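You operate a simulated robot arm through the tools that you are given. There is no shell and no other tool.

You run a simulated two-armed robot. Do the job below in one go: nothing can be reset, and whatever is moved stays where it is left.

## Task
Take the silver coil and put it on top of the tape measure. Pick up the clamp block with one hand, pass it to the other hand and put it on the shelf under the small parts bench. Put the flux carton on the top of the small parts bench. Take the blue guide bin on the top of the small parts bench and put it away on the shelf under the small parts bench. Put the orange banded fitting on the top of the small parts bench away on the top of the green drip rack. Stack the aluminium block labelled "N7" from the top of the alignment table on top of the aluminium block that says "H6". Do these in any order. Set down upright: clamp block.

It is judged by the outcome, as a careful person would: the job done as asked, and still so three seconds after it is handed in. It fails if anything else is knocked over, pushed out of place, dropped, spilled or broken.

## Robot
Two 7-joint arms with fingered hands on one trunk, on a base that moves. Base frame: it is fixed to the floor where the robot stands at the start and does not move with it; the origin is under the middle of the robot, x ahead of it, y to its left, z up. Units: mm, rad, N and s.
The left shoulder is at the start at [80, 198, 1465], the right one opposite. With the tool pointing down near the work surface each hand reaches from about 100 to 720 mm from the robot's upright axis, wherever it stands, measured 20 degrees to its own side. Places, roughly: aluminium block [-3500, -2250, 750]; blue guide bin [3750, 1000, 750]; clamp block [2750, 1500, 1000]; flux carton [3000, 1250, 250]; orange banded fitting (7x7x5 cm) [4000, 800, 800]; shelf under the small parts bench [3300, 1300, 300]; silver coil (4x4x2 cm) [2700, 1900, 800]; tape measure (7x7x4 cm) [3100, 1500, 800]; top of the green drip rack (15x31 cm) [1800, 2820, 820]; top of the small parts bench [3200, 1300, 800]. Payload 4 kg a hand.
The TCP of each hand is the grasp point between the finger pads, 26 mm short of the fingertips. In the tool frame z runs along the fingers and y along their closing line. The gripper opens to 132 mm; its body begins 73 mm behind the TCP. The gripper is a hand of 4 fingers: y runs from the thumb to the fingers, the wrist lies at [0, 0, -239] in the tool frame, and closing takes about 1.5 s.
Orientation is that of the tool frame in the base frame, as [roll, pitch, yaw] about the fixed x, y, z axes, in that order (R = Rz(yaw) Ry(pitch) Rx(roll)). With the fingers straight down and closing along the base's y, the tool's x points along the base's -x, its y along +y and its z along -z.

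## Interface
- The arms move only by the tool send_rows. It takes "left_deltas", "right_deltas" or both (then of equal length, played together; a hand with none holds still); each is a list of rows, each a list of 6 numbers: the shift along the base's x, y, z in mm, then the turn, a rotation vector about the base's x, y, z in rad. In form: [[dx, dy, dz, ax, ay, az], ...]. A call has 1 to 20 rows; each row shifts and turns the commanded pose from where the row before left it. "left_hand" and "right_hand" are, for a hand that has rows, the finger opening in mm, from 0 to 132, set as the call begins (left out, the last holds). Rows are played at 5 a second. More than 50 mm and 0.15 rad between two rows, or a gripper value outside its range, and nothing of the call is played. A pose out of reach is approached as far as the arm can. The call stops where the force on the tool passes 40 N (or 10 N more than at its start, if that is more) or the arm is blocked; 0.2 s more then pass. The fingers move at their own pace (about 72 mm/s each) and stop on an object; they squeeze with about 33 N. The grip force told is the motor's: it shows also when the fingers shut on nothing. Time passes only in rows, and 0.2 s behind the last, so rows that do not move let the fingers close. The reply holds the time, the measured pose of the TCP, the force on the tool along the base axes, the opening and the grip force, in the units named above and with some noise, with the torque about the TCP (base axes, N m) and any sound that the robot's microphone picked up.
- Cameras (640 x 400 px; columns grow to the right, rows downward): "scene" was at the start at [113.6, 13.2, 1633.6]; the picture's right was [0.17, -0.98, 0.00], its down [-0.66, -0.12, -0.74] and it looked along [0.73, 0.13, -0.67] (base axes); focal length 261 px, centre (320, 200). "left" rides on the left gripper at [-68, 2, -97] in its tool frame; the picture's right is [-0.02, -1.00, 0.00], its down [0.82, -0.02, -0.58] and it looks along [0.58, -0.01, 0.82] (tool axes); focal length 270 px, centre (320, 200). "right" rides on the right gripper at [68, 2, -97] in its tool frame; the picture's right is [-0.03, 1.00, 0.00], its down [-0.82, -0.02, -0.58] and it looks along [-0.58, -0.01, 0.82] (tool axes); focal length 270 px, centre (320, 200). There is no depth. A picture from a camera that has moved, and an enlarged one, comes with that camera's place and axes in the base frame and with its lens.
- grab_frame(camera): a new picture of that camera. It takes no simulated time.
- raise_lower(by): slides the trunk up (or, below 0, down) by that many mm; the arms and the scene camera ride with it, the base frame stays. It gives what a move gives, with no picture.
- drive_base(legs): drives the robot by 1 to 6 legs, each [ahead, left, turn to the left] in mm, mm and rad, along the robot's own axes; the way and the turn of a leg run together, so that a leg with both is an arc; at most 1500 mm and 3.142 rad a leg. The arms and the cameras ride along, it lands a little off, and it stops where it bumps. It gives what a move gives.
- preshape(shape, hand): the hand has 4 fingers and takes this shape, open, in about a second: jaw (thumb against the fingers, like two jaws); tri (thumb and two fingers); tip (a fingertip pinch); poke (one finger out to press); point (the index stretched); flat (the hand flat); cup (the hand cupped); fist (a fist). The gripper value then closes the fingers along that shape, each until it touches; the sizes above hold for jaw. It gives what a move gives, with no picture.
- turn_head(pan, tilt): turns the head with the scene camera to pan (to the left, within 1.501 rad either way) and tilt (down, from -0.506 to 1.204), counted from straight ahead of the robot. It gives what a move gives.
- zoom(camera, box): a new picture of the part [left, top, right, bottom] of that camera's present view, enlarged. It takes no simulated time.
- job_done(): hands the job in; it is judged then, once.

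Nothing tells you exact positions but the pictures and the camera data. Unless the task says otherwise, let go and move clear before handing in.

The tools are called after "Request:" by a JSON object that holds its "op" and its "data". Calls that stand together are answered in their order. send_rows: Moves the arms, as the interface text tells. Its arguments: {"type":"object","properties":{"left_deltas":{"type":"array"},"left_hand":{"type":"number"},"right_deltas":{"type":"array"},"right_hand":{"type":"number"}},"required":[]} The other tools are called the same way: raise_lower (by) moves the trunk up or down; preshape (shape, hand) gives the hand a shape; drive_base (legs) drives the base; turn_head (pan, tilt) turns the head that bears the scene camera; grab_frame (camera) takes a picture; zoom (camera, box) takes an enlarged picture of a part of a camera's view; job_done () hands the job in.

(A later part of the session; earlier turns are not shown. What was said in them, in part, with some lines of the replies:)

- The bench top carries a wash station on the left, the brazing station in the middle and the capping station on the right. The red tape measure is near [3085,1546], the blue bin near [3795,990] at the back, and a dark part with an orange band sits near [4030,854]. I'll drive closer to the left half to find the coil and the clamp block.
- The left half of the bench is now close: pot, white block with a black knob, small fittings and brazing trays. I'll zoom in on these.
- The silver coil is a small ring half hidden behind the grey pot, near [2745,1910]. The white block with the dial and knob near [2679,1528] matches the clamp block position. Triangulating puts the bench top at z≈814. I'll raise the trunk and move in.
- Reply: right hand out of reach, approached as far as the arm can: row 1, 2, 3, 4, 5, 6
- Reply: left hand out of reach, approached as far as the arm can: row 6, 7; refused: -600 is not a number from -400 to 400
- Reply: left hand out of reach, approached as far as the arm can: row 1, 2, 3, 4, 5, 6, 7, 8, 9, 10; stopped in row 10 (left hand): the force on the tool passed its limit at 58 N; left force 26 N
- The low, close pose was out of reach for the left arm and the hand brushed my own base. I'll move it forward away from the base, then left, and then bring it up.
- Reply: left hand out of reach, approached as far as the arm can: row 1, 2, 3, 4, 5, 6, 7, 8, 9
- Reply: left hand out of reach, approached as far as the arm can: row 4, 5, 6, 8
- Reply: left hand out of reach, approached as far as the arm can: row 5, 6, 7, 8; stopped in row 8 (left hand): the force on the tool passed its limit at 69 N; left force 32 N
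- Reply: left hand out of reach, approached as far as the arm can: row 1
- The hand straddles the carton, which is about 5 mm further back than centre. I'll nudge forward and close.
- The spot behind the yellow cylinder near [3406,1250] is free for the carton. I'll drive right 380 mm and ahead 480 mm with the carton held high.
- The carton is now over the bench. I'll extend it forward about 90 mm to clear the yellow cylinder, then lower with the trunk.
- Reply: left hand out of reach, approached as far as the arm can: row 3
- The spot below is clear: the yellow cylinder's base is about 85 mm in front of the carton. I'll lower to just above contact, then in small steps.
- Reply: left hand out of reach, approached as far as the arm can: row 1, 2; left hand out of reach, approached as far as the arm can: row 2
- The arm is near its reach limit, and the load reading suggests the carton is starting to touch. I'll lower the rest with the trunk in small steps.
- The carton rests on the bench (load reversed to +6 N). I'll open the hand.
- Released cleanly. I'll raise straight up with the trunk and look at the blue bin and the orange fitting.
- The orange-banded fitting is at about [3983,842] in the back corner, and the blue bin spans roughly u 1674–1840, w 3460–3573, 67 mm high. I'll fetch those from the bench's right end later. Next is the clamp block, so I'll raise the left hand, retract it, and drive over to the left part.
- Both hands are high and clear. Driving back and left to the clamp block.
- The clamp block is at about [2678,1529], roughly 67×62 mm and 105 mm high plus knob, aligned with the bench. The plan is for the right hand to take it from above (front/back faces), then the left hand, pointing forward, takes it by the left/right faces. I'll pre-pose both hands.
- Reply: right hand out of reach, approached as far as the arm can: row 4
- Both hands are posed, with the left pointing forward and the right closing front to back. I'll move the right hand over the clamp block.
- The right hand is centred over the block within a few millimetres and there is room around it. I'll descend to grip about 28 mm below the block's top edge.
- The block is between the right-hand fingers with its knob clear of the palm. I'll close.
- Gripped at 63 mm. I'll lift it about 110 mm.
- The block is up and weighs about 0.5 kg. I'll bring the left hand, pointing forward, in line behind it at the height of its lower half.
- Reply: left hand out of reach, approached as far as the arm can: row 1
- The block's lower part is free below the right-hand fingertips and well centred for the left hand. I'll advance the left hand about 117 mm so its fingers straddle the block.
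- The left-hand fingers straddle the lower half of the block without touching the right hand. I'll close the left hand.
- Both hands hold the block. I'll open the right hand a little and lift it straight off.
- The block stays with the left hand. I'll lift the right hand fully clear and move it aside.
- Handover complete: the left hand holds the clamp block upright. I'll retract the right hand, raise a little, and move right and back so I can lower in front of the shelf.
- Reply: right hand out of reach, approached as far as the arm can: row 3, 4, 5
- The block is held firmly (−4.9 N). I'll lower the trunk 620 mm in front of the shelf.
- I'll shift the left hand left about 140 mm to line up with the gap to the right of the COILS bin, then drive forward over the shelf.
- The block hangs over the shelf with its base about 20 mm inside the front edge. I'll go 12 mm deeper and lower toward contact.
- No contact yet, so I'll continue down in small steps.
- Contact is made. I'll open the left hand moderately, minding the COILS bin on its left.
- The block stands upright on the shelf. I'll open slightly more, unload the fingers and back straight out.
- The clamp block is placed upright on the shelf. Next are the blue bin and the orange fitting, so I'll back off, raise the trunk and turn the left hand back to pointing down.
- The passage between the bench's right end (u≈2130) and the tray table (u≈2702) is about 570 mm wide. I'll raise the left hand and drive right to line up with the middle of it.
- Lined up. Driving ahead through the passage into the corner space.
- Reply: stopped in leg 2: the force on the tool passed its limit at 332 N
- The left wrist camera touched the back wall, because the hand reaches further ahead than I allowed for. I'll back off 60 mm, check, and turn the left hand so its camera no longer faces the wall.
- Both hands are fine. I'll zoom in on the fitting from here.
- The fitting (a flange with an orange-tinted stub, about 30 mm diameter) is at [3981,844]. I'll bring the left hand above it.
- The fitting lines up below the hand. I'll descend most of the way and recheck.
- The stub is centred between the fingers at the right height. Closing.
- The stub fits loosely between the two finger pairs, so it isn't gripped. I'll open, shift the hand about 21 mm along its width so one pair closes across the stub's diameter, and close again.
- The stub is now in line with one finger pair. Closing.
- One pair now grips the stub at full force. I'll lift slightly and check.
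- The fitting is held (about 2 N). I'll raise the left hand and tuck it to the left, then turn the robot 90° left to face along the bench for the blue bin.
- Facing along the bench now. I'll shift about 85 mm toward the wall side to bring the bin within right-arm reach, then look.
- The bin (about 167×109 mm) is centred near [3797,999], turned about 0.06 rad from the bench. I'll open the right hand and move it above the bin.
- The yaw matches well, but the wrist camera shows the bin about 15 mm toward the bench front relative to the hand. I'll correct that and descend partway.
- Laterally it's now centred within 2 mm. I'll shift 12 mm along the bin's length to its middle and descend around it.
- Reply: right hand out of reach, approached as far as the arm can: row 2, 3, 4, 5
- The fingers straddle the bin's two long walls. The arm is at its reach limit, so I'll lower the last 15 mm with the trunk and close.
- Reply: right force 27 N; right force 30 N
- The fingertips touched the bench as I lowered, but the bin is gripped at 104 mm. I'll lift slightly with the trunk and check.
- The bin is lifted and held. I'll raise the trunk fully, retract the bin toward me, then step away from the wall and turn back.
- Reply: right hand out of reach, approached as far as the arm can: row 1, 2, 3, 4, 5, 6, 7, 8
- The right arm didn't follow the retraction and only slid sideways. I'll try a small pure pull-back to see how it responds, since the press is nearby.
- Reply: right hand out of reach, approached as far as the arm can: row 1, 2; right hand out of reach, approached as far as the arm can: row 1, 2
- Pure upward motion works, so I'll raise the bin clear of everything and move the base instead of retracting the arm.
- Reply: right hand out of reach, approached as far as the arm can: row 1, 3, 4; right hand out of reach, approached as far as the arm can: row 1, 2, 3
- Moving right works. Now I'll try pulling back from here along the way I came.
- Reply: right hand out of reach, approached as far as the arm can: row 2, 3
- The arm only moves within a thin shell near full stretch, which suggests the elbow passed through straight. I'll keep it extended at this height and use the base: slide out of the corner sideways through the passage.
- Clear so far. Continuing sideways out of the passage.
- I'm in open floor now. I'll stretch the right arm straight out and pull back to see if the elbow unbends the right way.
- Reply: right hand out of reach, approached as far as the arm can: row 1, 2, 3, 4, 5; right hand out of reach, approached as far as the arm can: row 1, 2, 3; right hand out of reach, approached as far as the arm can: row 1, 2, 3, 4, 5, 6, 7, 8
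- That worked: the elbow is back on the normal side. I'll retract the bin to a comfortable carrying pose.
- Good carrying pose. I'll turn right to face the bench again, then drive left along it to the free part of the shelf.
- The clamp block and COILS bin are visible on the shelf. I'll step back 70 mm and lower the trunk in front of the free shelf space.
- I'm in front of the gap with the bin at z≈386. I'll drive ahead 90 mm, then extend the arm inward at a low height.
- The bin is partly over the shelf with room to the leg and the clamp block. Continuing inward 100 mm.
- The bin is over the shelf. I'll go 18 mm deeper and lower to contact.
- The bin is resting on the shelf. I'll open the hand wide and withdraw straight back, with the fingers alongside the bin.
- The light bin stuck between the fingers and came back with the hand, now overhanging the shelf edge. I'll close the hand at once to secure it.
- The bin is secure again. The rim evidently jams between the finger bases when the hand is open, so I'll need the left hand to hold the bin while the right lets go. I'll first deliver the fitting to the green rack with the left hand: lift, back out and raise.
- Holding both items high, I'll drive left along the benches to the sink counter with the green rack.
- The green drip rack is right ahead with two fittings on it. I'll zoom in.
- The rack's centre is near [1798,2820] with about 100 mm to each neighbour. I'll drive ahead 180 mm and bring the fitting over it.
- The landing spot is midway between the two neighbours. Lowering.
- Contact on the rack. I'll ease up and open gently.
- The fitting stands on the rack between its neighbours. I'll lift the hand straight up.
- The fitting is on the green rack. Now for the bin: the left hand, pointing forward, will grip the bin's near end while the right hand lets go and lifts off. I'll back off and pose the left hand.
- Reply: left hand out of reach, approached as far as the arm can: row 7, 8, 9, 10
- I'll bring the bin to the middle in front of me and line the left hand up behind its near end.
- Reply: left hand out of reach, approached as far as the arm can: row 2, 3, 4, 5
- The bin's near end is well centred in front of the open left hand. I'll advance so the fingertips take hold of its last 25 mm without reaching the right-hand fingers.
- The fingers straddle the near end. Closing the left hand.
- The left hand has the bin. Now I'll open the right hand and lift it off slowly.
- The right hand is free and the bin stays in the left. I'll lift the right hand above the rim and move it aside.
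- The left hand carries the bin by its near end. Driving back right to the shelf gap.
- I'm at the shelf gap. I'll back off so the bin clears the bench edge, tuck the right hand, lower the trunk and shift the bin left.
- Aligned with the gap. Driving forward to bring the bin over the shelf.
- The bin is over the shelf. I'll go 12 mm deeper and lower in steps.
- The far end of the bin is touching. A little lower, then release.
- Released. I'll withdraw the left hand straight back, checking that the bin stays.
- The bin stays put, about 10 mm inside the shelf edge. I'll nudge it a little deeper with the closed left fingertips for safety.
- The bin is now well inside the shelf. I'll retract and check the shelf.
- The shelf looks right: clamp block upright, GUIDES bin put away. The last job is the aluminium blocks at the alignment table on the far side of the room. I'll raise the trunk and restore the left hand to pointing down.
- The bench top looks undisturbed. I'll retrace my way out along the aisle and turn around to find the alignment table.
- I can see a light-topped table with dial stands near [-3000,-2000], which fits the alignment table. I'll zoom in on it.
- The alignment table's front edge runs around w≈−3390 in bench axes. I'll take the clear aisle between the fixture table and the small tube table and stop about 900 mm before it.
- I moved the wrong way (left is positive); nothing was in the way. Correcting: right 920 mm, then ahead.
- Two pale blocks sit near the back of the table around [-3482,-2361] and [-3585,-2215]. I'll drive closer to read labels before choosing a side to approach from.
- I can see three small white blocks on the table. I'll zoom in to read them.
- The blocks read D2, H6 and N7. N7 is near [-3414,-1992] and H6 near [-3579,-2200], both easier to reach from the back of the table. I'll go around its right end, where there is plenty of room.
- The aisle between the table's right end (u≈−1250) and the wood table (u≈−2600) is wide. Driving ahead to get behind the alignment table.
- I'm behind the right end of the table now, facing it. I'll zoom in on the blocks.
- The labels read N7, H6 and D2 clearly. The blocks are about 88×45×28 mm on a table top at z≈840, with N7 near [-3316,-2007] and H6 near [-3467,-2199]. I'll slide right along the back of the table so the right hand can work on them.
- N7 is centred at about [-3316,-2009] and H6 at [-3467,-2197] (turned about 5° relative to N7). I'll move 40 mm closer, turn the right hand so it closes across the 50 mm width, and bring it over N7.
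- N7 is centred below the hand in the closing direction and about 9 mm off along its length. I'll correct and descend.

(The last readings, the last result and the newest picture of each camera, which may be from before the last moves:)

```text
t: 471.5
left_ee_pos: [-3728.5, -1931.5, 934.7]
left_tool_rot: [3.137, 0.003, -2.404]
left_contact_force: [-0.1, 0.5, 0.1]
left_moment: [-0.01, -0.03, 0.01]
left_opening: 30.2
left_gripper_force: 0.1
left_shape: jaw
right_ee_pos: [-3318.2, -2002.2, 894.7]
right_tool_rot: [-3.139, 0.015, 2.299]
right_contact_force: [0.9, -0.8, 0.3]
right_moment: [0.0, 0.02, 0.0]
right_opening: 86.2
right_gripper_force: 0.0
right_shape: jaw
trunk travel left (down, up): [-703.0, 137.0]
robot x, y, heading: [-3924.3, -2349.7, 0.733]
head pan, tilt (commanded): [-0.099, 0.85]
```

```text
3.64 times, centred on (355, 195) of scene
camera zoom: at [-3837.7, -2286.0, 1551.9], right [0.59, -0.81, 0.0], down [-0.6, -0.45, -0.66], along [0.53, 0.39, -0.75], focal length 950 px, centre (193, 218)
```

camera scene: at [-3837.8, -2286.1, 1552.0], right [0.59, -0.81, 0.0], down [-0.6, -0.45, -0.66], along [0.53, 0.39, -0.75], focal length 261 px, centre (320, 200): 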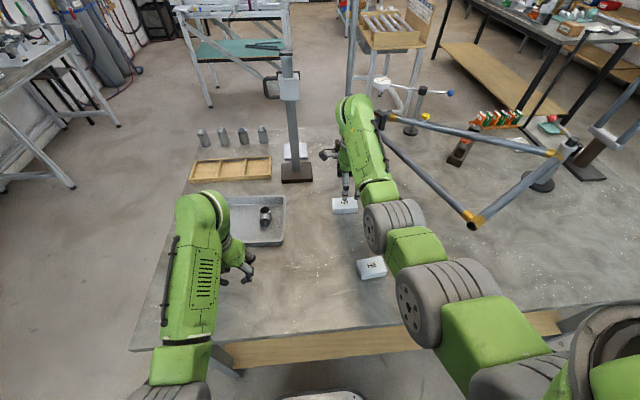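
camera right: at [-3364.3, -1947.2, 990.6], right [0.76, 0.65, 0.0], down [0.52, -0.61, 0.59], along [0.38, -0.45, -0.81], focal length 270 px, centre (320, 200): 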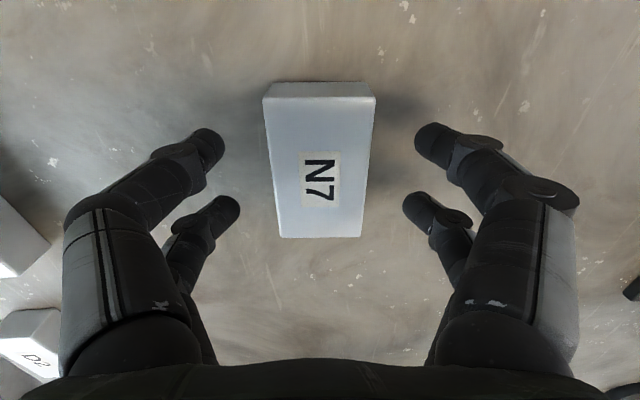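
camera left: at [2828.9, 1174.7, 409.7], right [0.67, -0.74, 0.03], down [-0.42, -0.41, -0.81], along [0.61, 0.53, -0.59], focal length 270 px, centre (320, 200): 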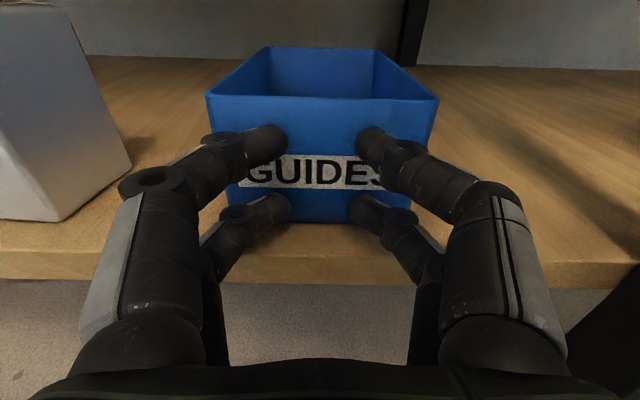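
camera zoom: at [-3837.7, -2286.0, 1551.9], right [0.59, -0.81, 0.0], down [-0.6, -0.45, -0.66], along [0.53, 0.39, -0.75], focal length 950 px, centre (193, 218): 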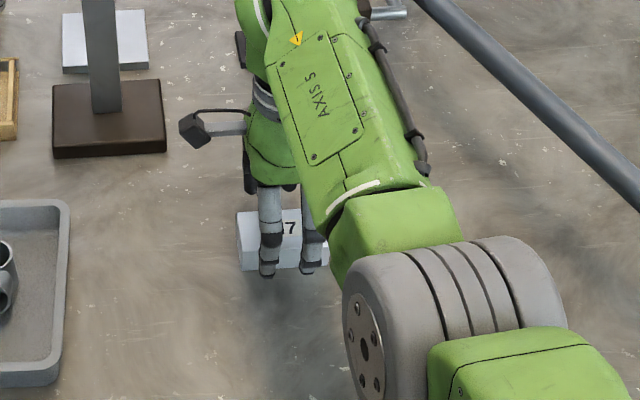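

N7 is well centred between the fingers. I'll go down the last bit carefully.

Request:
{"op": "send_rows", "data": {"right_deltas": [[0, 0, -7, 0, 0, 0], [0, 0, -4, 0, 0, 0], [0, 0, 0, 0, 0, 0]]}}

Request:
{"op": "send_rows", "data": {"right_deltas": [[0, 0, -3, 0, 0, 0], [0, 0, 0, 0, 0, 0]]}}

Request:
{"op": "grab_frame", "data": {"camera": "right"}}

```text
t: 472.3
left_ee_pos: [-3727.3, -1932.1, 935.7]
left_tool_rot: [3.136, 0.003, -2.405]
left_contact_force: [-0.1, -0.4, 0.1]
left_moment: [0.02, -0.04, -0.02]
left_opening: 29.9
left_gripper_force: 0.0
left_shape: jaw
right_ee_pos: [-3319.2, -2001.0, 882.7]
right_tool_rot: [-3.138, 0.015, 2.302]
right_contact_force: [0.1, -0.9, -0.5]
right_moment: [0.01, -0.02, -0.02]
right_opening: 86.5
right_gripper_force: 0.1
right_shape: jaw
trunk travel left (down, up): [-703.0, 137.0]
robot x, y, heading: [-3924.0, -2349.8, 0.736]
head pan, tilt (commanded): [-0.099, 0.85]
```

```text
t: 472.9
left_ee_pos: [-3727.2, -1931.9, 934.7]
left_tool_rot: [3.137, 0.0, -2.406]
left_contact_force: [0.3, 0.1, -0.7]
left_moment: [0.0, 0.01, 0.01]
left_opening: 30.0
left_gripper_force: 0.0
left_shape: jaw
right_ee_pos: [-3319.6, -2000.5, 879.4]
right_tool_rot: [-3.138, 0.015, 2.3]
right_contact_force: [-0.1, -0.1, 0.0]
right_moment: [0.0, -0.02, -0.03]
right_opening: 86.5
right_gripper_force: 0.0
right_shape: jaw
trunk travel left (down, up): [-703.0, 137.0]
robot x, y, heading: [-3925.1, -2349.6, 0.731]
head pan, tilt (commanded): [-0.099, 0.85]
```

```text
taken
camera right: at [-3364.4, -1946.6, 975.9], right [0.76, 0.65, 0.0], down [0.52, -0.61, 0.59], along [0.38, -0.45, -0.81], focal length 270 px, centre (320, 200)
```

right: 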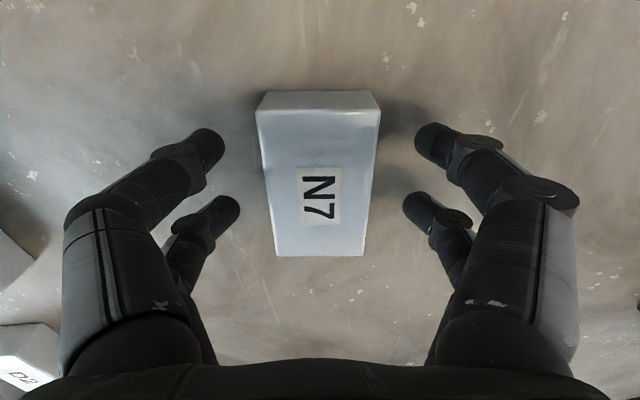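

The block's top face is about level with the grasp point, so the fingers cover its full height. Closing.

Request:
{"op": "send_rows", "data": {"right_deltas": [[0, 0, 0, 0, 0, 0], [0, 0, 0, 0, 0, 0], [0, 0, 0, 0, 0, 0], [0, 0, 0, 0, 0, 0], [0, 0, 0, 0, 0, 0], [0, 0, 0, 0, 0, 0]], "right_hand": 25}}

Request:
{"op": "grab_frame", "data": {"camera": "right"}}

Request:
{"op": "send_rows", "data": {"right_deltas": [[0, 0, 5, 0, 0, 0], [0, 0, 10, 0, 0, 0], [0, 0, 20, 0, 0, 0], [0, 0, 20, 0, 0, 0], [0, 0, 0, 0, 0, 0]]}}

Request:
{"op": "grab_frame", "data": {"camera": "right"}}

```text
t: 474.3
left_ee_pos: [-3728.4, -1930.5, 934.6]
left_tool_rot: [3.137, 0.001, -2.404]
left_contact_force: [0.2, -1.3, 0.0]
left_moment: [-0.02, 0.02, -0.02]
left_opening: 30.1
left_gripper_force: 0.0
left_shape: jaw
right_ee_pos: [-3319.8, -2001.4, 878.2]
right_tool_rot: [-3.138, 0.015, 2.301]
right_contact_force: [-0.4, 0.4, -1.1]
right_moment: [0.03, 0.1, 0.02]
right_opening: 42.7
right_gripper_force: 33.4
right_shape: jaw
trunk travel left (down, up): [-703.0, 137.0]
robot x, y, heading: [-3925.4, -2353.0, 0.736]
head pan, tilt (commanded): [-0.099, 0.85]
```

```text
taken
camera right: at [-3364.1, -1946.5, 975.5], right [0.76, 0.65, 0.0], down [0.52, -0.61, 0.59], along [0.38, -0.45, -0.81], focal length 270 px, centre (320, 200)
```

right: 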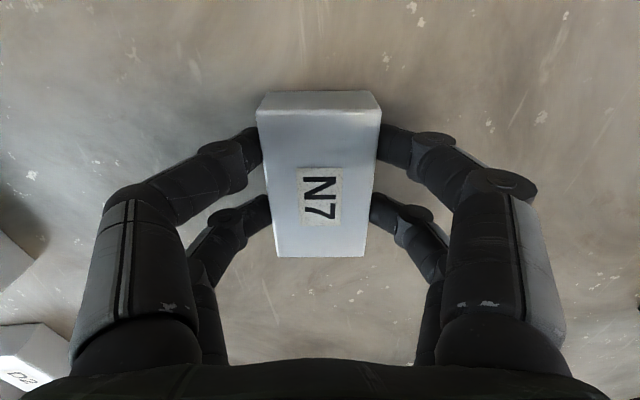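

```text
t: 475.5
left_ee_pos: [-3726.6, -1931.5, 934.3]
left_tool_rot: [3.136, -0.001, -2.405]
left_contact_force: [0.0, 1.2, -0.3]
left_moment: [-0.01, -0.02, 0.0]
left_opening: 30.3
left_gripper_force: 0.0
left_shape: jaw
right_ee_pos: [-3319.7, -2000.7, 933.3]
right_tool_rot: [-3.137, 0.016, 2.301]
right_contact_force: [-0.3, -0.5, -3.3]
right_moment: [0.02, 0.03, -0.04]
right_opening: 42.9
right_gripper_force: 33.3
right_shape: jaw
trunk travel left (down, up): [-703.0, 137.0]
robot x, y, heading: [-3924.5, -2348.3, 0.732]
head pan, tilt (commanded): [-0.099, 0.85]
```

```text
taken
camera right: at [-3364.9, -1946.5, 1030.5], right [0.76, 0.65, 0.0], down [0.52, -0.61, 0.59], along [0.38, -0.45, -0.81], focal length 270 px, centre (320, 200)
```

right: 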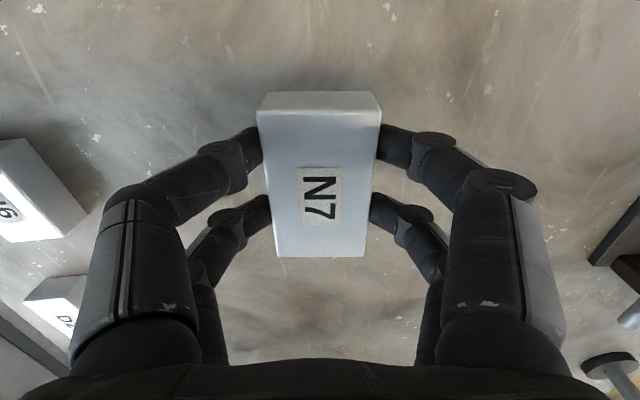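

N7 is lifted (0.33 kg). I'll raise the trunk, carry it toward H6 with the matching yaw, and stop slightly to the right of H6 so the wrist camera can see it.

Request:
{"op": "raise_lower", "data": {"by": 130}}

Request:
{"op": "send_rows", "data": {"right_deltas": [[-17.2, -40.5, 0, 0, 0, 0.016], [-17.2, -40.5, 0, 0, 0, 0.016], [-17.2, -40.5, 0, 0, 0, 0.016], [-17.2, -40.5, -10, 0, 0, 0.016], [-17.2, -40.5, -20, 0, 0, 0.016], [-17.2, -40.5, -30, 0, 0, 0.016], [0, 0, -30, 0, 0, 0], [0, 0, 0, 0, 0, 0]]}}

Request:
{"op": "grab_frame", "data": {"camera": "right"}}

Request:
{"op": "grab_frame", "data": {"camera": "scene"}}

```text
t: 477.1
left_ee_pos: [-3726.6, -1930.8, 1064.3]
left_tool_rot: [3.136, 0.0, -2.405]
left_contact_force: [-0.8, -0.1, -0.2]
left_moment: [0.04, -0.01, -0.01]
left_opening: 30.5
left_gripper_force: 0.0
left_shape: jaw
right_ee_pos: [-3319.1, -2000.5, 1063.2]
right_tool_rot: [-3.137, 0.016, 2.3]
right_contact_force: [0.0, 0.0, -3.4]
right_moment: [-0.02, 0.04, 0.03]
right_opening: 42.7
right_gripper_force: 32.6
right_shape: jaw
trunk travel left (down, up): [-833.0, 7.0]
robot x, y, heading: [-3924.1, -2349.6, 0.734]
head pan, tilt (commanded): [-0.099, 0.85]
```

```text
refused: row 6 steps farther than a row can; nothing moved
```

```text
taken
camera right: at [-3364.9, -1946.5, 1160.2], right [0.76, 0.65, 0.0], down [0.52, -0.61, 0.59], along [0.38, -0.45, -0.81], focal length 270 px, centre (320, 200)
```

right: 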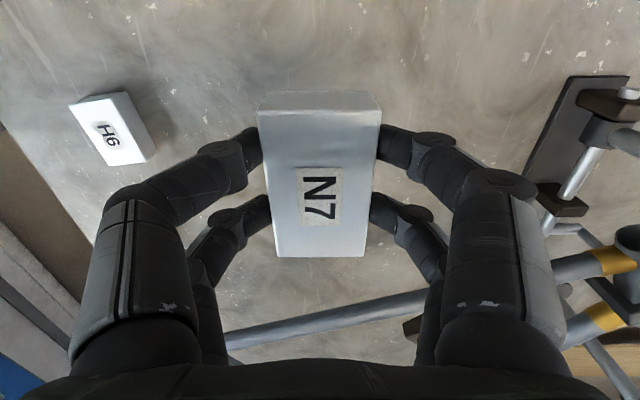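

```text
taken
camera scene: at [-3836.9, -2285.5, 1681.8], right [0.59, -0.81, 0.0], down [-0.61, -0.45, -0.66], along [0.53, 0.39, -0.75], focal length 261 px, centre (320, 200)
```

scene: 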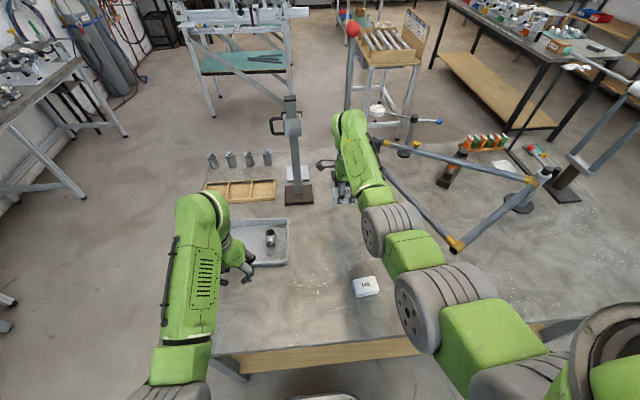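

H6 is fully visible in this wrist view. I'll zoom on it to fix its position before moving.

Request:
{"op": "zoom", "data": {"camera": "right", "box": [40, 70, 200, 190]}}

```text
3.33 times, centred on (120, 130) of right
camera zoom: at [-3364.9, -1946.5, 1160.2], right [0.76, 0.65, 0.0], down [0.52, -0.61, 0.59], along [0.38, -0.45, -0.81], focal length 901 px, centre (987, 433)
```

zoom: 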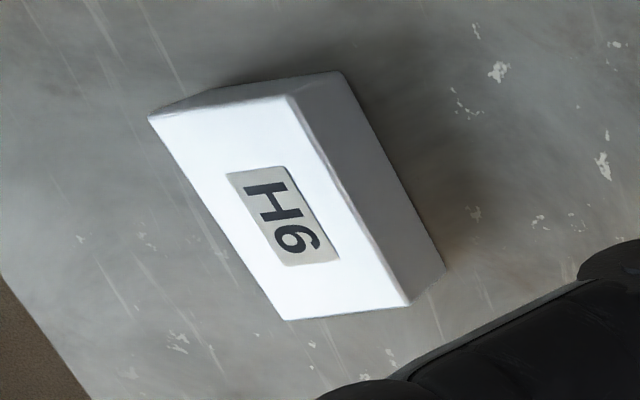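

H6's top centre is at about [-3465,-2184], with its long axis 6.4° off N7's. I'll move N7 above it with that rotation.

Request:
{"op": "send_rows", "data": {"right_deltas": [[-20.1, -26.9, -14.5, 0, 0, 0.016], [-20.1, -26.9, -14.5, 0, 0, 0.016], [-20.1, -26.9, -14.5, 0, 0, 0.016], [-20.1, -26.9, -14.5, 0, 0, 0.016], [-20.1, -26.9, -14.5, 0, 0, 0.016], [-20.1, -26.9, -14.5, 0, 0, 0.016], [-20, -26.6, -14.5, 0, 0, 0.016], [0, 0, 0, 0, 0, 0]]}}

Request:
{"op": "grab_frame", "data": {"camera": "right"}}

Request:
{"op": "zoom", "data": {"camera": "scene", "box": [310, 210, 440, 320]}}

```text
t: 478.9
left_ee_pos: [-3726.8, -1932.1, 1065.4]
left_tool_rot: [3.136, 0.001, -2.405]
left_contact_force: [-0.1, -0.1, 0.0]
left_moment: [0.01, 0.0, 0.0]
left_opening: 30.3
left_gripper_force: 0.1
left_shape: jaw
right_ee_pos: [-3459.4, -2190.7, 963.3]
right_tool_rot: [-3.139, 0.015, 2.415]
right_contact_force: [-0.3, -0.2, -3.4]
right_moment: [0.02, 0.01, -0.05]
right_opening: 42.8
right_gripper_force: 32.8
right_shape: jaw
trunk travel left (down, up): [-833.0, 7.0]
robot x, y, heading: [-3926.7, -2350.0, 0.738]
head pan, tilt (commanded): [-0.099, 0.85]
```

```text
taken
camera right: at [-3509.5, -2141.0, 1059.7], right [0.68, 0.73, 0.0], down [0.59, -0.55, 0.59], along [0.43, -0.41, -0.81], focal length 270 px, centre (320, 200)
```

right: 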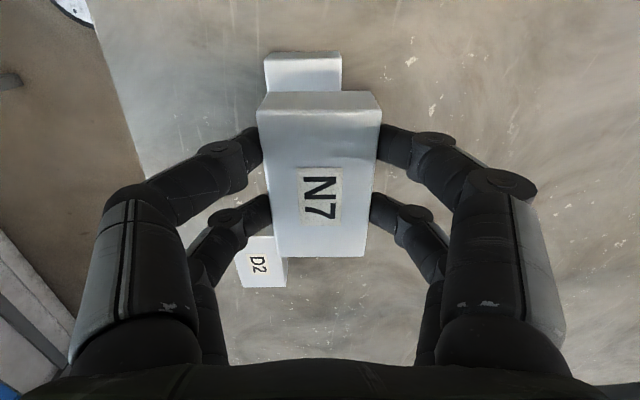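

```text
3.64 times, centred on (375, 265) of scene
camera zoom: at [-3837.1, -2285.7, 1681.9], right [0.59, -0.81, 0.0], down [-0.61, -0.45, -0.66], along [0.53, 0.39, -0.75], focal length 950 px, centre (120, -36)
```

zoom: 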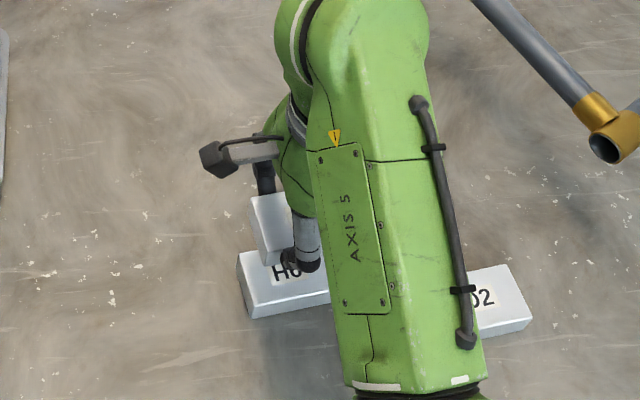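

The wrist view shows H6 about 9 mm toward me relative to N7. I'll correct, lower partway and recheck.

Request:
{"op": "send_rows", "data": {"right_deltas": [[-3.5, -2.9, -10, 0, 0, 0], [-3.5, -2.8, -10, 0, 0, 0], [0, 0, -10, 0, 0, 0], [0, 0, 0, 0, 0, 0]]}}

Request:
{"op": "grab_frame", "data": {"camera": "right"}}

Request:
{"op": "zoom", "data": {"camera": "right", "box": [230, 40, 410, 180]}}

Request:
{"op": "zoom", "data": {"camera": "scene", "box": [330, 240, 430, 310]}}

```text
t: 479.9
left_ee_pos: [-3726.9, -1930.7, 1065.0]
left_tool_rot: [3.137, 0.0, -2.406]
left_contact_force: [-0.4, 0.1, 0.7]
left_moment: [-0.01, -0.02, -0.02]
left_opening: 30.0
left_gripper_force: 0.2
left_shape: jaw
right_ee_pos: [-3466.6, -2194.0, 932.6]
right_tool_rot: [-3.139, 0.015, 2.413]
right_contact_force: [-0.6, 0.4, -2.9]
right_moment: [-0.01, 0.02, -0.02]
right_opening: 42.8
right_gripper_force: 33.0
right_shape: jaw
trunk travel left (down, up): [-833.0, 7.0]
robot x, y, heading: [-3925.6, -2352.6, 0.738]
head pan, tilt (commanded): [-0.099, 0.85]
```

```text
taken
camera right: at [-3517.6, -2145.7, 1029.3], right [0.68, 0.73, 0.0], down [0.59, -0.55, 0.59], along [0.43, -0.41, -0.81], focal length 270 px, centre (320, 200)
```

right: 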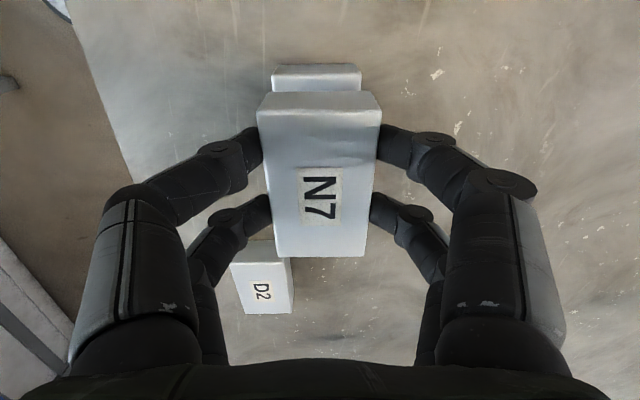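

```text
2.86 times, centred on (320, 110) of right
camera zoom: at [-3517.6, -2145.7, 1029.3], right [0.68, 0.73, 0.0], down [0.59, -0.55, 0.59], along [0.43, -0.41, -0.81], focal length 772 px, centre (320, 457)
```

zoom: 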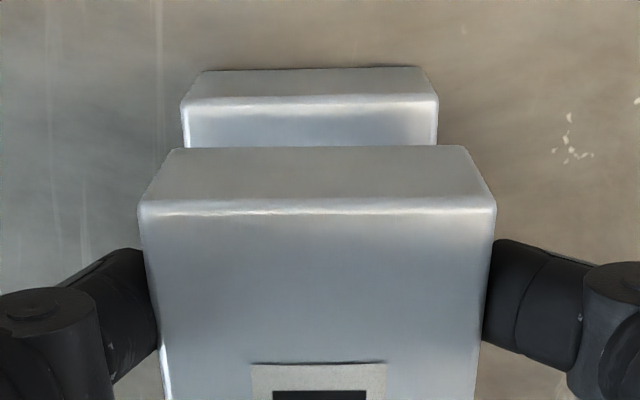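

```text
5.71 times, centred on (380, 275) of scene
camera zoom: at [-3837.2, -2285.7, 1681.9], right [0.59, -0.81, 0.0], down [-0.61, -0.45, -0.66], along [0.53, 0.39, -0.75], focal length 1493 px, centre (-23, -229)
```

zoom: 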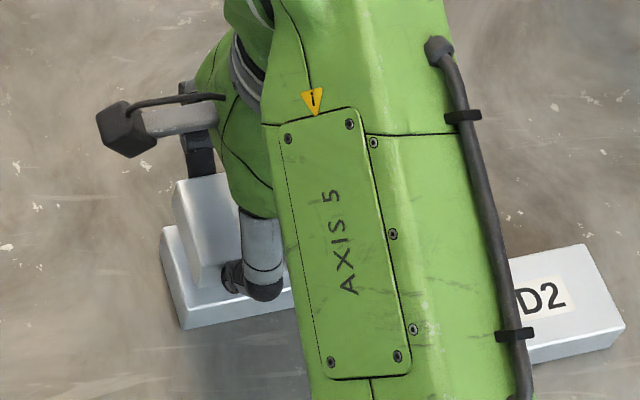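

Alignment is close: about 2 mm across and 5 mm along remain. I'll trim that and lower to just above H6.

Request:
{"op": "send_rows", "data": {"right_deltas": [[-2.5, 0.9, -8, 0, 0, 0], [-2.5, 0.9, -8, 0, 0, 0], [0, 0, -4, 0, 0, 0], [0, 0, 0, 0, 0, 0]]}}

Request:
{"op": "zoom", "data": {"camera": "right", "box": [230, 40, 410, 180]}}

Request:
{"op": "zoom", "data": {"camera": "scene", "box": [330, 240, 430, 310]}}

```text
t: 480.9
left_ee_pos: [-3728.1, -1932.6, 1064.1]
left_tool_rot: [3.134, 0.0, -2.404]
left_contact_force: [-0.5, -0.1, -0.3]
left_moment: [0.02, -0.04, -0.01]
left_opening: 30.4
left_gripper_force: 0.0
left_shape: jaw
right_ee_pos: [-3473.4, -2194.4, 913.0]
right_tool_rot: [-3.139, 0.017, 2.413]
right_contact_force: [0.1, -0.3, -3.4]
right_moment: [0.01, 0.0, 0.02]
right_opening: 42.5
right_gripper_force: 33.1
right_shape: jaw
trunk travel left (down, up): [-833.0, 7.0]
robot x, y, heading: [-3922.8, -2350.5, 0.734]
head pan, tilt (commanded): [-0.099, 0.85]
```

```text
2.86 times, centred on (320, 110) of right
camera zoom: at [-3523.6, -2144.4, 1009.0], right [0.68, 0.73, 0.0], down [0.59, -0.55, 0.59], along [0.43, -0.41, -0.81], focal length 772 px, centre (320, 457)
```

zoom: 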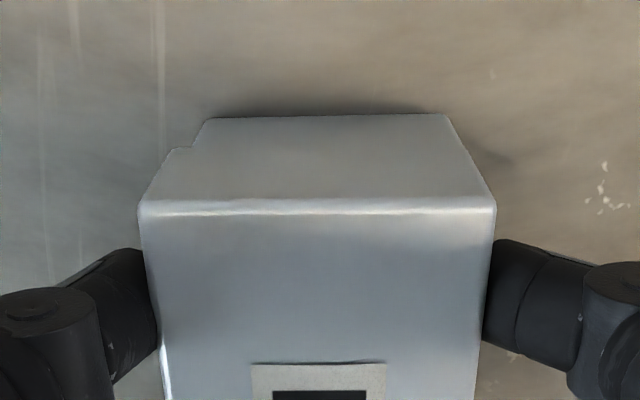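

```text
5.71 times, centred on (380, 275) of scene
camera zoom: at [-3837.2, -2285.9, 1681.9], right [0.59, -0.81, 0.0], down [-0.61, -0.45, -0.66], along [0.53, 0.39, -0.75], focal length 1493 px, centre (-23, -229)
```

zoom: 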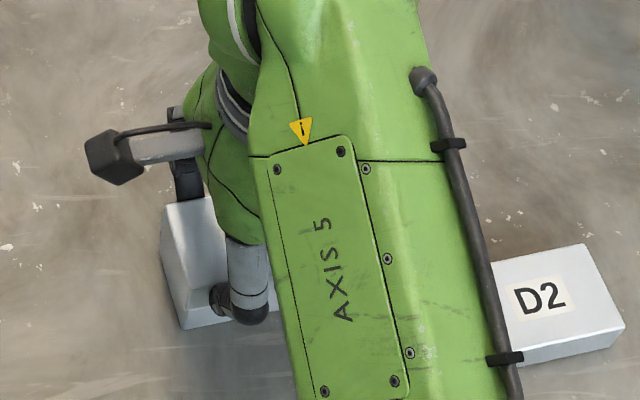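

N7 now sits right over H6. Lowering in small steps to contact.

Request:
{"op": "send_rows", "data": {"right_deltas": [[0, 0, -4, 0, 0, 0], [0, 0, 0, 0, 0, 0]]}}

Request:
{"op": "send_rows", "data": {"right_deltas": [[0, 0, -2, 0, 0, 0], [0, 0, 0, 0, 0, 0]]}}

Request:
{"op": "send_rows", "data": {"right_deltas": [[0, 0, -2, 0, 0, 0], [0, 0, 0, 0, 0, 0]]}}

Request:
{"op": "send_rows", "data": {"right_deltas": [[0, 0, -2, 0, 0, 0], [0, 0, 0, 0, 0, 0]]}}

Request:
{"op": "zoom", "data": {"camera": "right", "box": [230, 40, 410, 180]}}

```text
t: 481.5
left_ee_pos: [-3727.7, -1931.4, 1064.8]
left_tool_rot: [3.136, 0.003, -2.405]
left_contact_force: [0.6, 0.2, 0.6]
left_moment: [0.0, 0.03, 0.04]
left_opening: 30.2
left_gripper_force: 0.1
left_shape: jaw
right_ee_pos: [-3473.4, -2193.3, 909.3]
right_tool_rot: [-3.14, 0.016, 2.413]
right_contact_force: [0.5, -0.2, 0.6]
right_moment: [-0.03, 0.05, -0.01]
right_opening: 42.5
right_gripper_force: 32.7
right_shape: jaw
trunk travel left (down, up): [-833.0, 7.0]
robot x, y, heading: [-3923.5, -2345.7, 0.734]
head pan, tilt (commanded): [-0.099, 0.85]
```

```text
t: 482.1
left_ee_pos: [-3727.8, -1931.5, 1065.4]
left_tool_rot: [3.135, 0.003, -2.407]
left_contact_force: [-0.1, 0.2, 0.3]
left_moment: [0.0, 0.02, 0.0]
left_opening: 30.2
left_gripper_force: 0.0
left_shape: jaw
right_ee_pos: [-3473.3, -2192.6, 907.8]
right_tool_rot: [3.141, 0.016, 2.413]
right_contact_force: [-0.2, -1.2, 12.5]
right_moment: [-0.07, 0.12, 0.01]
right_opening: 42.8
right_gripper_force: 33.0
right_shape: jaw
trunk travel left (down, up): [-833.0, 7.0]
robot x, y, heading: [-3922.3, -2355.1, 0.731]
head pan, tilt (commanded): [-0.099, 0.85]
```

```text
t: 482.7
left_ee_pos: [-3729.1, -1933.0, 1066.1]
left_tool_rot: [3.136, 0.004, -2.405]
left_contact_force: [-0.2, -0.1, 0.0]
left_moment: [-0.05, -0.02, 0.0]
left_opening: 30.3
left_gripper_force: 0.1
left_shape: jaw
right_ee_pos: [-3474.2, -2193.2, 908.0]
right_tool_rot: [3.137, 0.018, 2.412]
right_contact_force: [2.3, -1.7, 29.9]
right_moment: [-0.04, 0.13, 0.0]
right_opening: 43.1
right_gripper_force: 33.3
right_shape: jaw
trunk travel left (down, up): [-833.0, 7.0]
robot x, y, heading: [-3925.2, -2351.5, 0.73]
head pan, tilt (commanded): [-0.099, 0.85]
```

```text
t: 483.3
left_ee_pos: [-3730.1, -1931.7, 1065.5]
left_tool_rot: [3.137, 0.004, -2.405]
left_contact_force: [-0.1, -0.6, -0.2]
left_moment: [0.01, 0.01, 0.02]
left_opening: 30.2
left_gripper_force: 0.1
left_shape: jaw
right_ee_pos: [-3472.5, -2192.4, 908.3]
right_tool_rot: [3.131, 0.017, 2.413]
right_contact_force: [-6.4, -6.4, 23.1]
right_moment: [-0.21, 0.37, 0.0]
right_opening: 43.3
right_gripper_force: 33.4
right_shape: jaw
trunk travel left (down, up): [-833.0, 7.0]
robot x, y, heading: [-3925.1, -2350.6, 0.736]
head pan, tilt (commanded): [-0.099, 0.85]
stopped in row 2 (right hand): the force on the tool passed its limit at 42 N (the readings are from after the stop); the commanded pose is now the measured one
```

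```text
2.86 times, centred on (320, 110) of right
camera zoom: at [-3523.7, -2143.9, 1004.1], right [0.68, 0.73, 0.01], down [0.58, -0.56, 0.59], along [0.44, -0.4, -0.81], focal length 772 px, centre (320, 457)
```

zoom: 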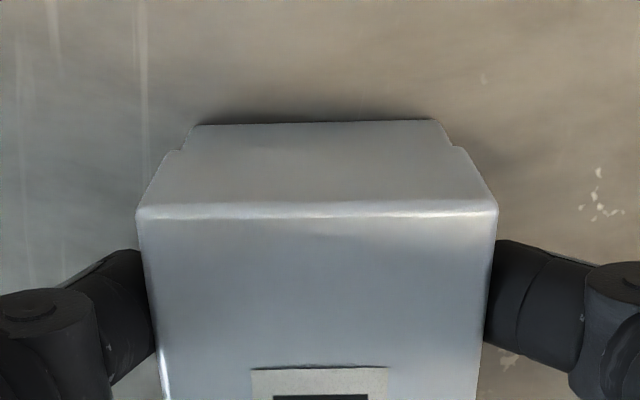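

N7 is resting on H6, well centred. I pressed a bit too far, so I'll ease off before opening.

Request:
{"op": "send_rows", "data": {"right_deltas": [[0, 0, 0.7, 0, 0, 0], [0, 0, 0, 0, 0, 0]]}}

```text
t: 483.9
left_ee_pos: [-3731.0, -1932.3, 1066.4]
left_tool_rot: [3.135, 0.006, -2.404]
left_contact_force: [0.2, -0.3, -0.3]
left_moment: [0.0, -0.03, -0.01]
left_opening: 30.1
left_gripper_force: 0.2
left_shape: jaw
right_ee_pos: [-3473.0, -2192.1, 907.5]
right_tool_rot: [3.134, 0.021, 2.414]
right_contact_force: [-1.1, -2.3, 22.7]
right_moment: [-0.09, 0.22, -0.01]
right_opening: 43.6
right_gripper_force: 33.6
right_shape: jaw
trunk travel left (down, up): [-833.0, 7.0]
robot x, y, heading: [-3927.1, -2351.2, 0.735]
head pan, tilt (commanded): [-0.099, 0.85]
```

Request:
{"op": "send_rows", "data": {"right_deltas": [[0, 0, 1.5, 0, 0, 0], [0, 0, 0, 0, 0, 0]]}}

Request:
{"op": "send_rows", "data": {"right_deltas": [[0, 0, 1, 0, 0, 0], [0, 0, 0, 0, 0, 0]]}}

```text
t: 484.5
left_ee_pos: [-3729.4, -1931.8, 1065.0]
left_tool_rot: [3.137, 0.003, -2.404]
left_contact_force: [-0.1, 0.4, -0.4]
left_moment: [0.01, 0.0, -0.02]
left_opening: 30.4
left_gripper_force: 0.1
left_shape: jaw
right_ee_pos: [-3471.6, -2193.7, 909.1]
right_tool_rot: [3.139, 0.017, 2.414]
right_contact_force: [-1.7, -0.8, 14.4]
right_moment: [0.01, 0.13, -0.02]
right_opening: 43.4
right_gripper_force: 32.6
right_shape: jaw
trunk travel left (down, up): [-833.0, 7.0]
robot x, y, heading: [-3926.4, -2351.5, 0.736]
head pan, tilt (commanded): [-0.099, 0.85]
```

```text
t: 485.1
left_ee_pos: [-3727.3, -1931.1, 1066.0]
left_tool_rot: [3.139, 0.003, -2.406]
left_contact_force: [0.5, -0.2, 0.4]
left_moment: [-0.03, 0.0, 0.01]
left_opening: 30.2
left_gripper_force: 0.0
left_shape: jaw
right_ee_pos: [-3472.3, -2193.0, 907.3]
right_tool_rot: [3.138, 0.019, 2.413]
right_contact_force: [-1.9, -0.5, 8.1]
right_moment: [0.03, 0.08, 0.01]
right_opening: 43.4
right_gripper_force: 33.4
right_shape: jaw
trunk travel left (down, up): [-833.0, 7.0]
robot x, y, heading: [-3927.6, -2353.0, 0.734]
head pan, tilt (commanded): [-0.099, 0.85]
```

Contact is light now. Opening the right hand.

Request:
{"op": "send_rows", "data": {"right_deltas": [[0, 0, 0, 0, 0, 0], [0, 0, 0, 0, 0, 0], [0, 0, 0, 0, 0, 0], [0, 0, 0, 0, 0, 0]], "right_hand": 80}}

Request:
{"op": "grab_frame", "data": {"camera": "right"}}

Request:
{"op": "zoom", "data": {"camera": "right", "box": [200, 40, 440, 260]}}

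```text
t: 486.1
left_ee_pos: [-3727.8, -1932.5, 1064.7]
left_tool_rot: [3.137, 0.002, -2.404]
left_contact_force: [0.1, 0.4, -0.7]
left_moment: [0.01, 0.01, 0.0]
left_opening: 30.1
left_gripper_force: 0.0
left_shape: jaw
right_ee_pos: [-3471.7, -2192.2, 908.0]
right_tool_rot: [3.138, 0.016, 2.413]
right_contact_force: [-0.5, -0.6, -0.5]
right_moment: [0.04, -0.01, -0.01]
right_opening: 79.6
right_gripper_force: 0.1
right_shape: jaw
trunk travel left (down, up): [-833.0, 7.0]
robot x, y, heading: [-3925.4, -2352.5, 0.737]
head pan, tilt (commanded): [-0.099, 0.85]
```

```text
taken
camera right: at [-3522.5, -2143.4, 1004.6], right [0.68, 0.73, 0.0], down [0.59, -0.55, 0.59], along [0.43, -0.4, -0.81], focal length 270 px, centre (320, 200)
```

right: 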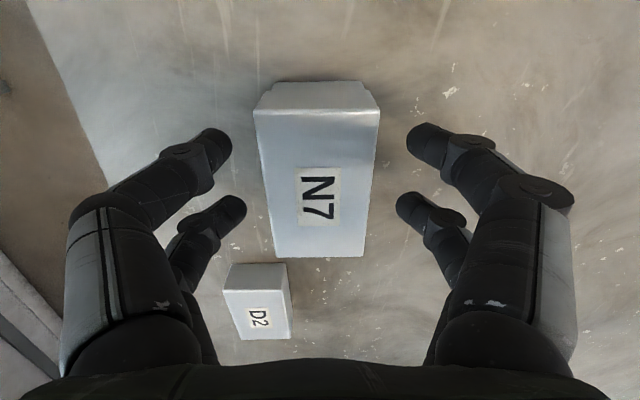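

```text
1.82 times, centred on (320, 150) of right
camera zoom: at [-3522.5, -2143.4, 1004.6], right [0.68, 0.73, 0.0], down [0.59, -0.55, 0.59], along [0.43, -0.4, -0.81], focal length 491 px, centre (320, 291)
```

zoom: 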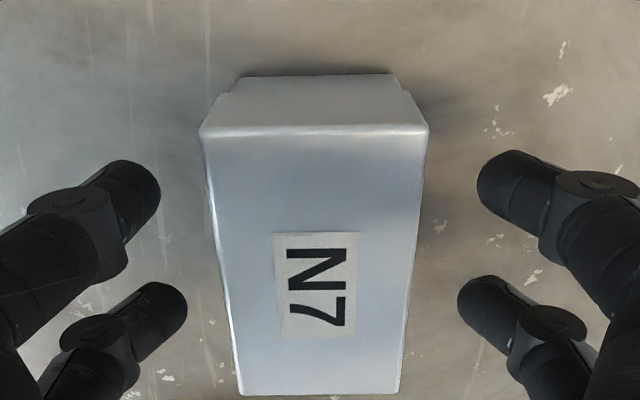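

N7 is stacked on H6. I'll lift the hand straight up and check from above.

Request:
{"op": "send_rows", "data": {"right_deltas": [[0, 0, 10, 0, 0, 0], [0, 0, 25, 0, 0, 0], [0, 0, 40, 0, 0, 0], [0, 0, 40, 0, 0, 0], [0, 0, 40, 0, 0, 0]]}}

Request:
{"op": "grab_frame", "data": {"camera": "right"}}

Request:
{"op": "grab_frame", "data": {"camera": "scene"}}

```text
t: 487.3
left_ee_pos: [-3728.6, -1931.2, 1065.6]
left_tool_rot: [3.136, 0.002, -2.404]
left_contact_force: [-0.3, -0.7, 0.3]
left_moment: [0.0, -0.01, 0.06]
left_opening: 30.3
left_gripper_force: 0.1
left_shape: jaw
right_ee_pos: [-3471.5, -2192.3, 1063.9]
right_tool_rot: [3.141, 0.017, 2.415]
right_contact_force: [-0.2, 0.2, -0.5]
right_moment: [0.02, 0.01, -0.01]
right_opening: 79.9
right_gripper_force: 0.0
right_shape: jaw
trunk travel left (down, up): [-833.0, 7.0]
robot x, y, heading: [-3924.2, -2347.0, 0.73]
head pan, tilt (commanded): [-0.099, 0.85]
```

```text
taken
camera right: at [-3522.4, -2143.5, 1160.6], right [0.68, 0.73, 0.0], down [0.59, -0.55, 0.59], along [0.43, -0.4, -0.81], focal length 270 px, centre (320, 200)
```

right: 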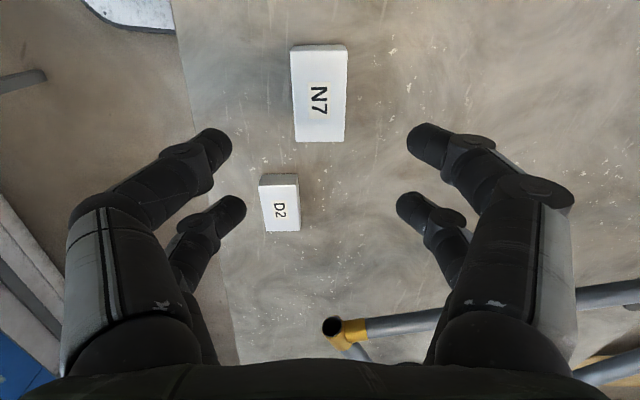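

```text
taken
camera scene: at [-3839.3, -2286.8, 1682.0], right [0.59, -0.81, 0.0], down [-0.6, -0.45, -0.66], along [0.53, 0.39, -0.75], focal length 261 px, centre (320, 200)
```

scene: 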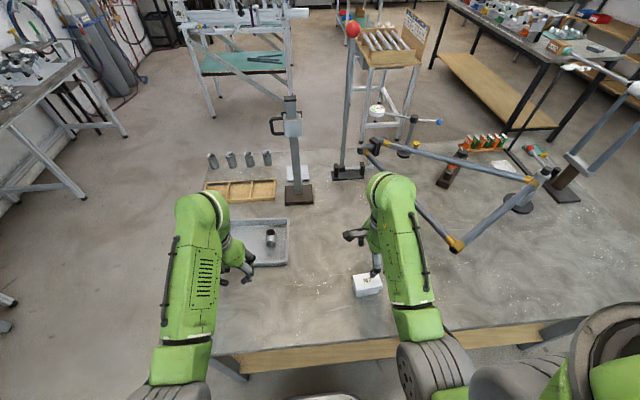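

I'll back away from the table and take a final look at the stack.

Request:
{"op": "drive_base", "data": {"legs": [[-200, 0, 0]]}}

Request:
{"op": "turn_head", "data": {"pan": -0.1, "tilt": 0.7}}

Request:
{"op": "grab_frame", "data": {"camera": "scene"}}

Request:
{"op": "zoom", "data": {"camera": "scene", "box": [320, 190, 460, 290]}}

```text
t: 488.9
left_ee_pos: [-3872.7, -2062.3, 1064.1]
left_tool_rot: [3.136, -0.003, -2.404]
left_contact_force: [-0.2, 0.0, -0.6]
left_moment: [-0.01, 0.0, -0.03]
left_opening: 30.3
left_gripper_force: 0.0
left_shape: jaw
right_ee_pos: [-3614.7, -2323.0, 1062.6]
right_tool_rot: [-3.139, 0.018, 2.413]
right_contact_force: [0.4, -0.6, -0.3]
right_moment: [-0.01, 0.03, 0.05]
right_opening: 79.7
right_gripper_force: 0.2
right_shape: jaw
trunk travel left (down, up): [-833.0, 7.0]
robot x, y, heading: [-4074.8, -2486.7, 0.735]
head pan, tilt (commanded): [-0.099, 0.85]
```

```text
t: 489.6
left_ee_pos: [-3874.4, -2064.5, 1064.7]
left_tool_rot: [3.135, 0.0, -2.404]
left_contact_force: [0.4, -0.4, 0.0]
left_moment: [-0.05, 0.0, -0.03]
left_opening: 30.1
left_gripper_force: 0.0
left_shape: jaw
right_ee_pos: [-3615.6, -2323.6, 1062.8]
right_tool_rot: [3.141, 0.017, 2.413]
right_contact_force: [0.1, 0.4, -0.4]
right_moment: [0.03, 0.04, 0.01]
right_opening: 79.4
right_gripper_force: 0.1
right_shape: jaw
trunk travel left (down, up): [-833.0, 7.0]
robot x, y, heading: [-4071.9, -2484.6, 0.732]
head pan, tilt (commanded): [-0.099, 0.7]
```

```text
taken
camera scene: at [-3978.2, -2413.9, 1693.9], right [0.59, -0.8, 0.0], down [-0.52, -0.38, -0.76], along [0.61, 0.45, -0.65], focal length 261 px, centre (320, 200)
```

scene: 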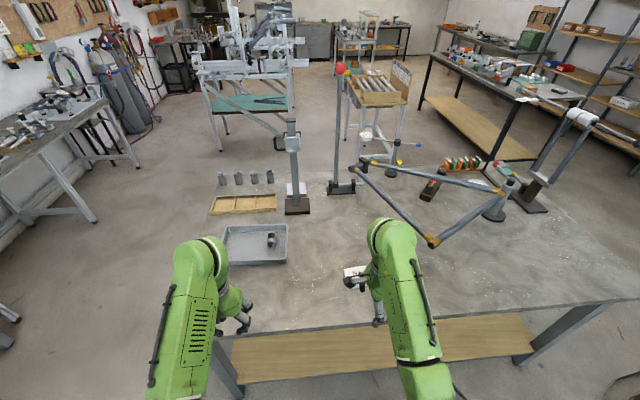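

```text
4.00 times, centred on (390, 240) of scene
camera zoom: at [-3978.2, -2413.9, 1693.9], right [0.59, -0.8, 0.0], down [-0.52, -0.38, -0.76], along [0.61, 0.45, -0.65], focal length 1045 px, centre (40, 40)
```

zoom: 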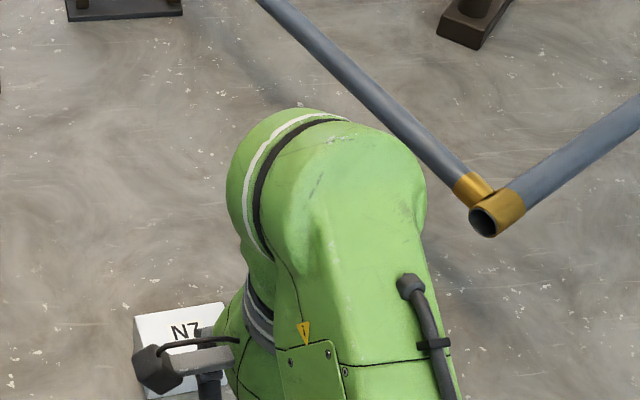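

Request:
{"op": "drive_base", "data": {"legs": [[-60, 350, 0]]}}

Request:
{"op": "turn_head", "data": {"pan": -0.5, "tilt": 0.6}}

Request:
{"op": "grab_frame", "data": {"camera": "scene"}}

Request:
{"op": "zoom", "data": {"camera": "scene", "box": [360, 170, 500, 270]}}

```text
t: 491.8
left_ee_pos: [-4141.1, -1857.1, 1066.0]
left_tool_rot: [3.133, 0.0, -2.406]
left_contact_force: [-0.8, 0.7, -0.7]
left_moment: [0.04, 0.0, 0.01]
left_opening: 30.1
left_gripper_force: 0.1
left_shape: jaw
right_ee_pos: [-3884.5, -2117.9, 1062.9]
right_tool_rot: [3.138, 0.015, 2.412]
right_contact_force: [0.1, 0.2, -0.2]
right_moment: [0.0, 0.01, -0.01]
right_opening: 79.7
right_gripper_force: 0.0
right_shape: jaw
trunk travel left (down, up): [-833.0, 7.0]
robot x, y, heading: [-4343.8, -2275.3, 0.734]
head pan, tilt (commanded): [-0.099, 0.7]
```

```text
t: 492.7
left_ee_pos: [-4145.2, -1856.6, 1065.3]
left_tool_rot: [3.136, 0.003, -2.408]
left_contact_force: [-1.0, -0.3, 0.2]
left_moment: [-0.02, -0.04, 0.0]
left_opening: 30.2
left_gripper_force: 0.1
left_shape: jaw
right_ee_pos: [-3886.7, -2115.8, 1063.6]
right_tool_rot: [3.138, 0.017, 2.411]
right_contact_force: [0.1, 0.5, -0.3]
right_moment: [-0.03, 0.03, -0.03]
right_opening: 79.6
right_gripper_force: 0.0
right_shape: jaw
trunk travel left (down, up): [-833.0, 7.0]
robot x, y, heading: [-4344.8, -2275.5, 0.727]
head pan, tilt (commanded): [-0.499, 0.6]
```

```text
taken
camera scene: at [-4232.6, -2235.2, 1702.8], right [0.23, -0.97, 0.0], down [-0.55, -0.13, -0.83], along [0.8, 0.19, -0.56], focal length 261 px, centre (320, 200)
```

scene: 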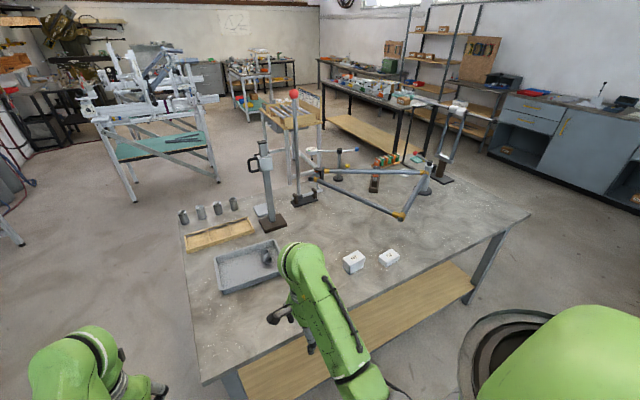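

```text
4.00 times, centred on (430, 220) of scene
camera zoom: at [-4232.6, -2235.2, 1702.8], right [0.23, -0.97, 0.0], down [-0.55, -0.13, -0.83], along [0.8, 0.19, -0.56], focal length 1045 px, centre (-120, 120)
```

zoom: 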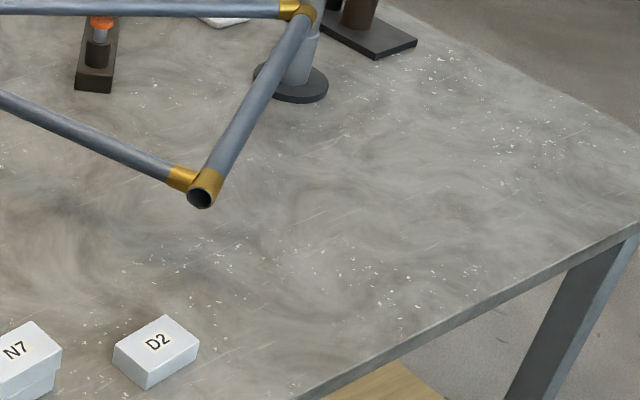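

Request:
{"op": "zoom", "data": {"camera": "scene", "box": [325, 235, 415, 285]}}

```text
7.11 times, centred on (370, 260) of scene
camera zoom: at [-4232.6, -2235.2, 1702.8], right [0.23, -0.97, 0.0], down [-0.55, -0.13, -0.83], along [0.8, 0.19, -0.56], focal length 1858 px, centre (-36, -227)
```

zoom: 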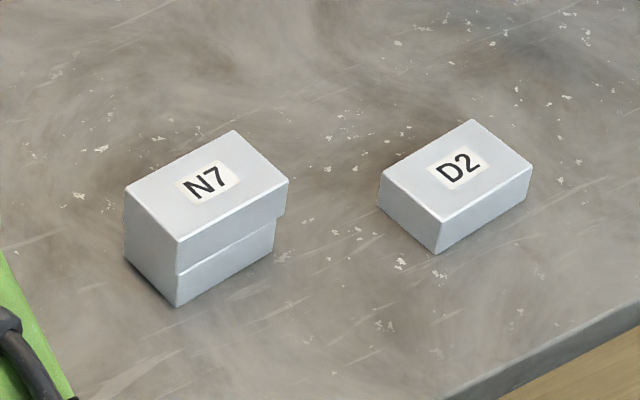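

All six jobs are done, so I'm handing in.

- **Coil:** it rests on the tape measure.
- **Clamp block:** passed from the right hand to the left and set upright on the bench shelf.
- **Flux carton:** it is on the bench top.
- **Blue guide bin:** it is on the shelf under the bench.
- **Orange banded fitting:** it stands on the green drip rack between the two fittings already there.
- **N7:** it is stacked squarely on H6.

I last saw the bench top and shelf before crossing the room, and nothing there looked disturbed. Both hands are empty and clear.

Request:
{"op": "job_done", "data": {}}

```text
The job is handed in.
```

All six parts of the job are done and handed in; I haven't seen the judge's result.

- **Silver coil:** it sits on top of the tape measure. The tape measure shifted a few millimetres when I let go of the coil.
- **Clamp block:** picked up with the right hand, passed to the left, and set upright on the shelf under the small parts bench.
- **Flux carton:** it stands on the bench top, in the clear space behind the yellow cylinder.
- **Blue guide bin:** it is on the shelf under the bench, to the right of the clamp block. It stuck in the right hand on the first try and was dragged over the shelf edge. I caught it, moved it to the left hand and set it down again.
- **Orange banded fitting:** it stands on the green drip rack, between the two fittings already there. I took the one in the bench's back corner, because it matched the position you gave.
- **N7 block:** it is stacked squarely on H6.

The robot bumped things three times along the way: its own base, the shelf's front edge, and the back wall. The wall hit was the hard one, with the left wrist camera at about 330 N. I saw no damage or anything out of place afterwards, and the camera still worked.

I last saw the small parts bench and shelf before crossing to the alignment table, and everything looked in place then.
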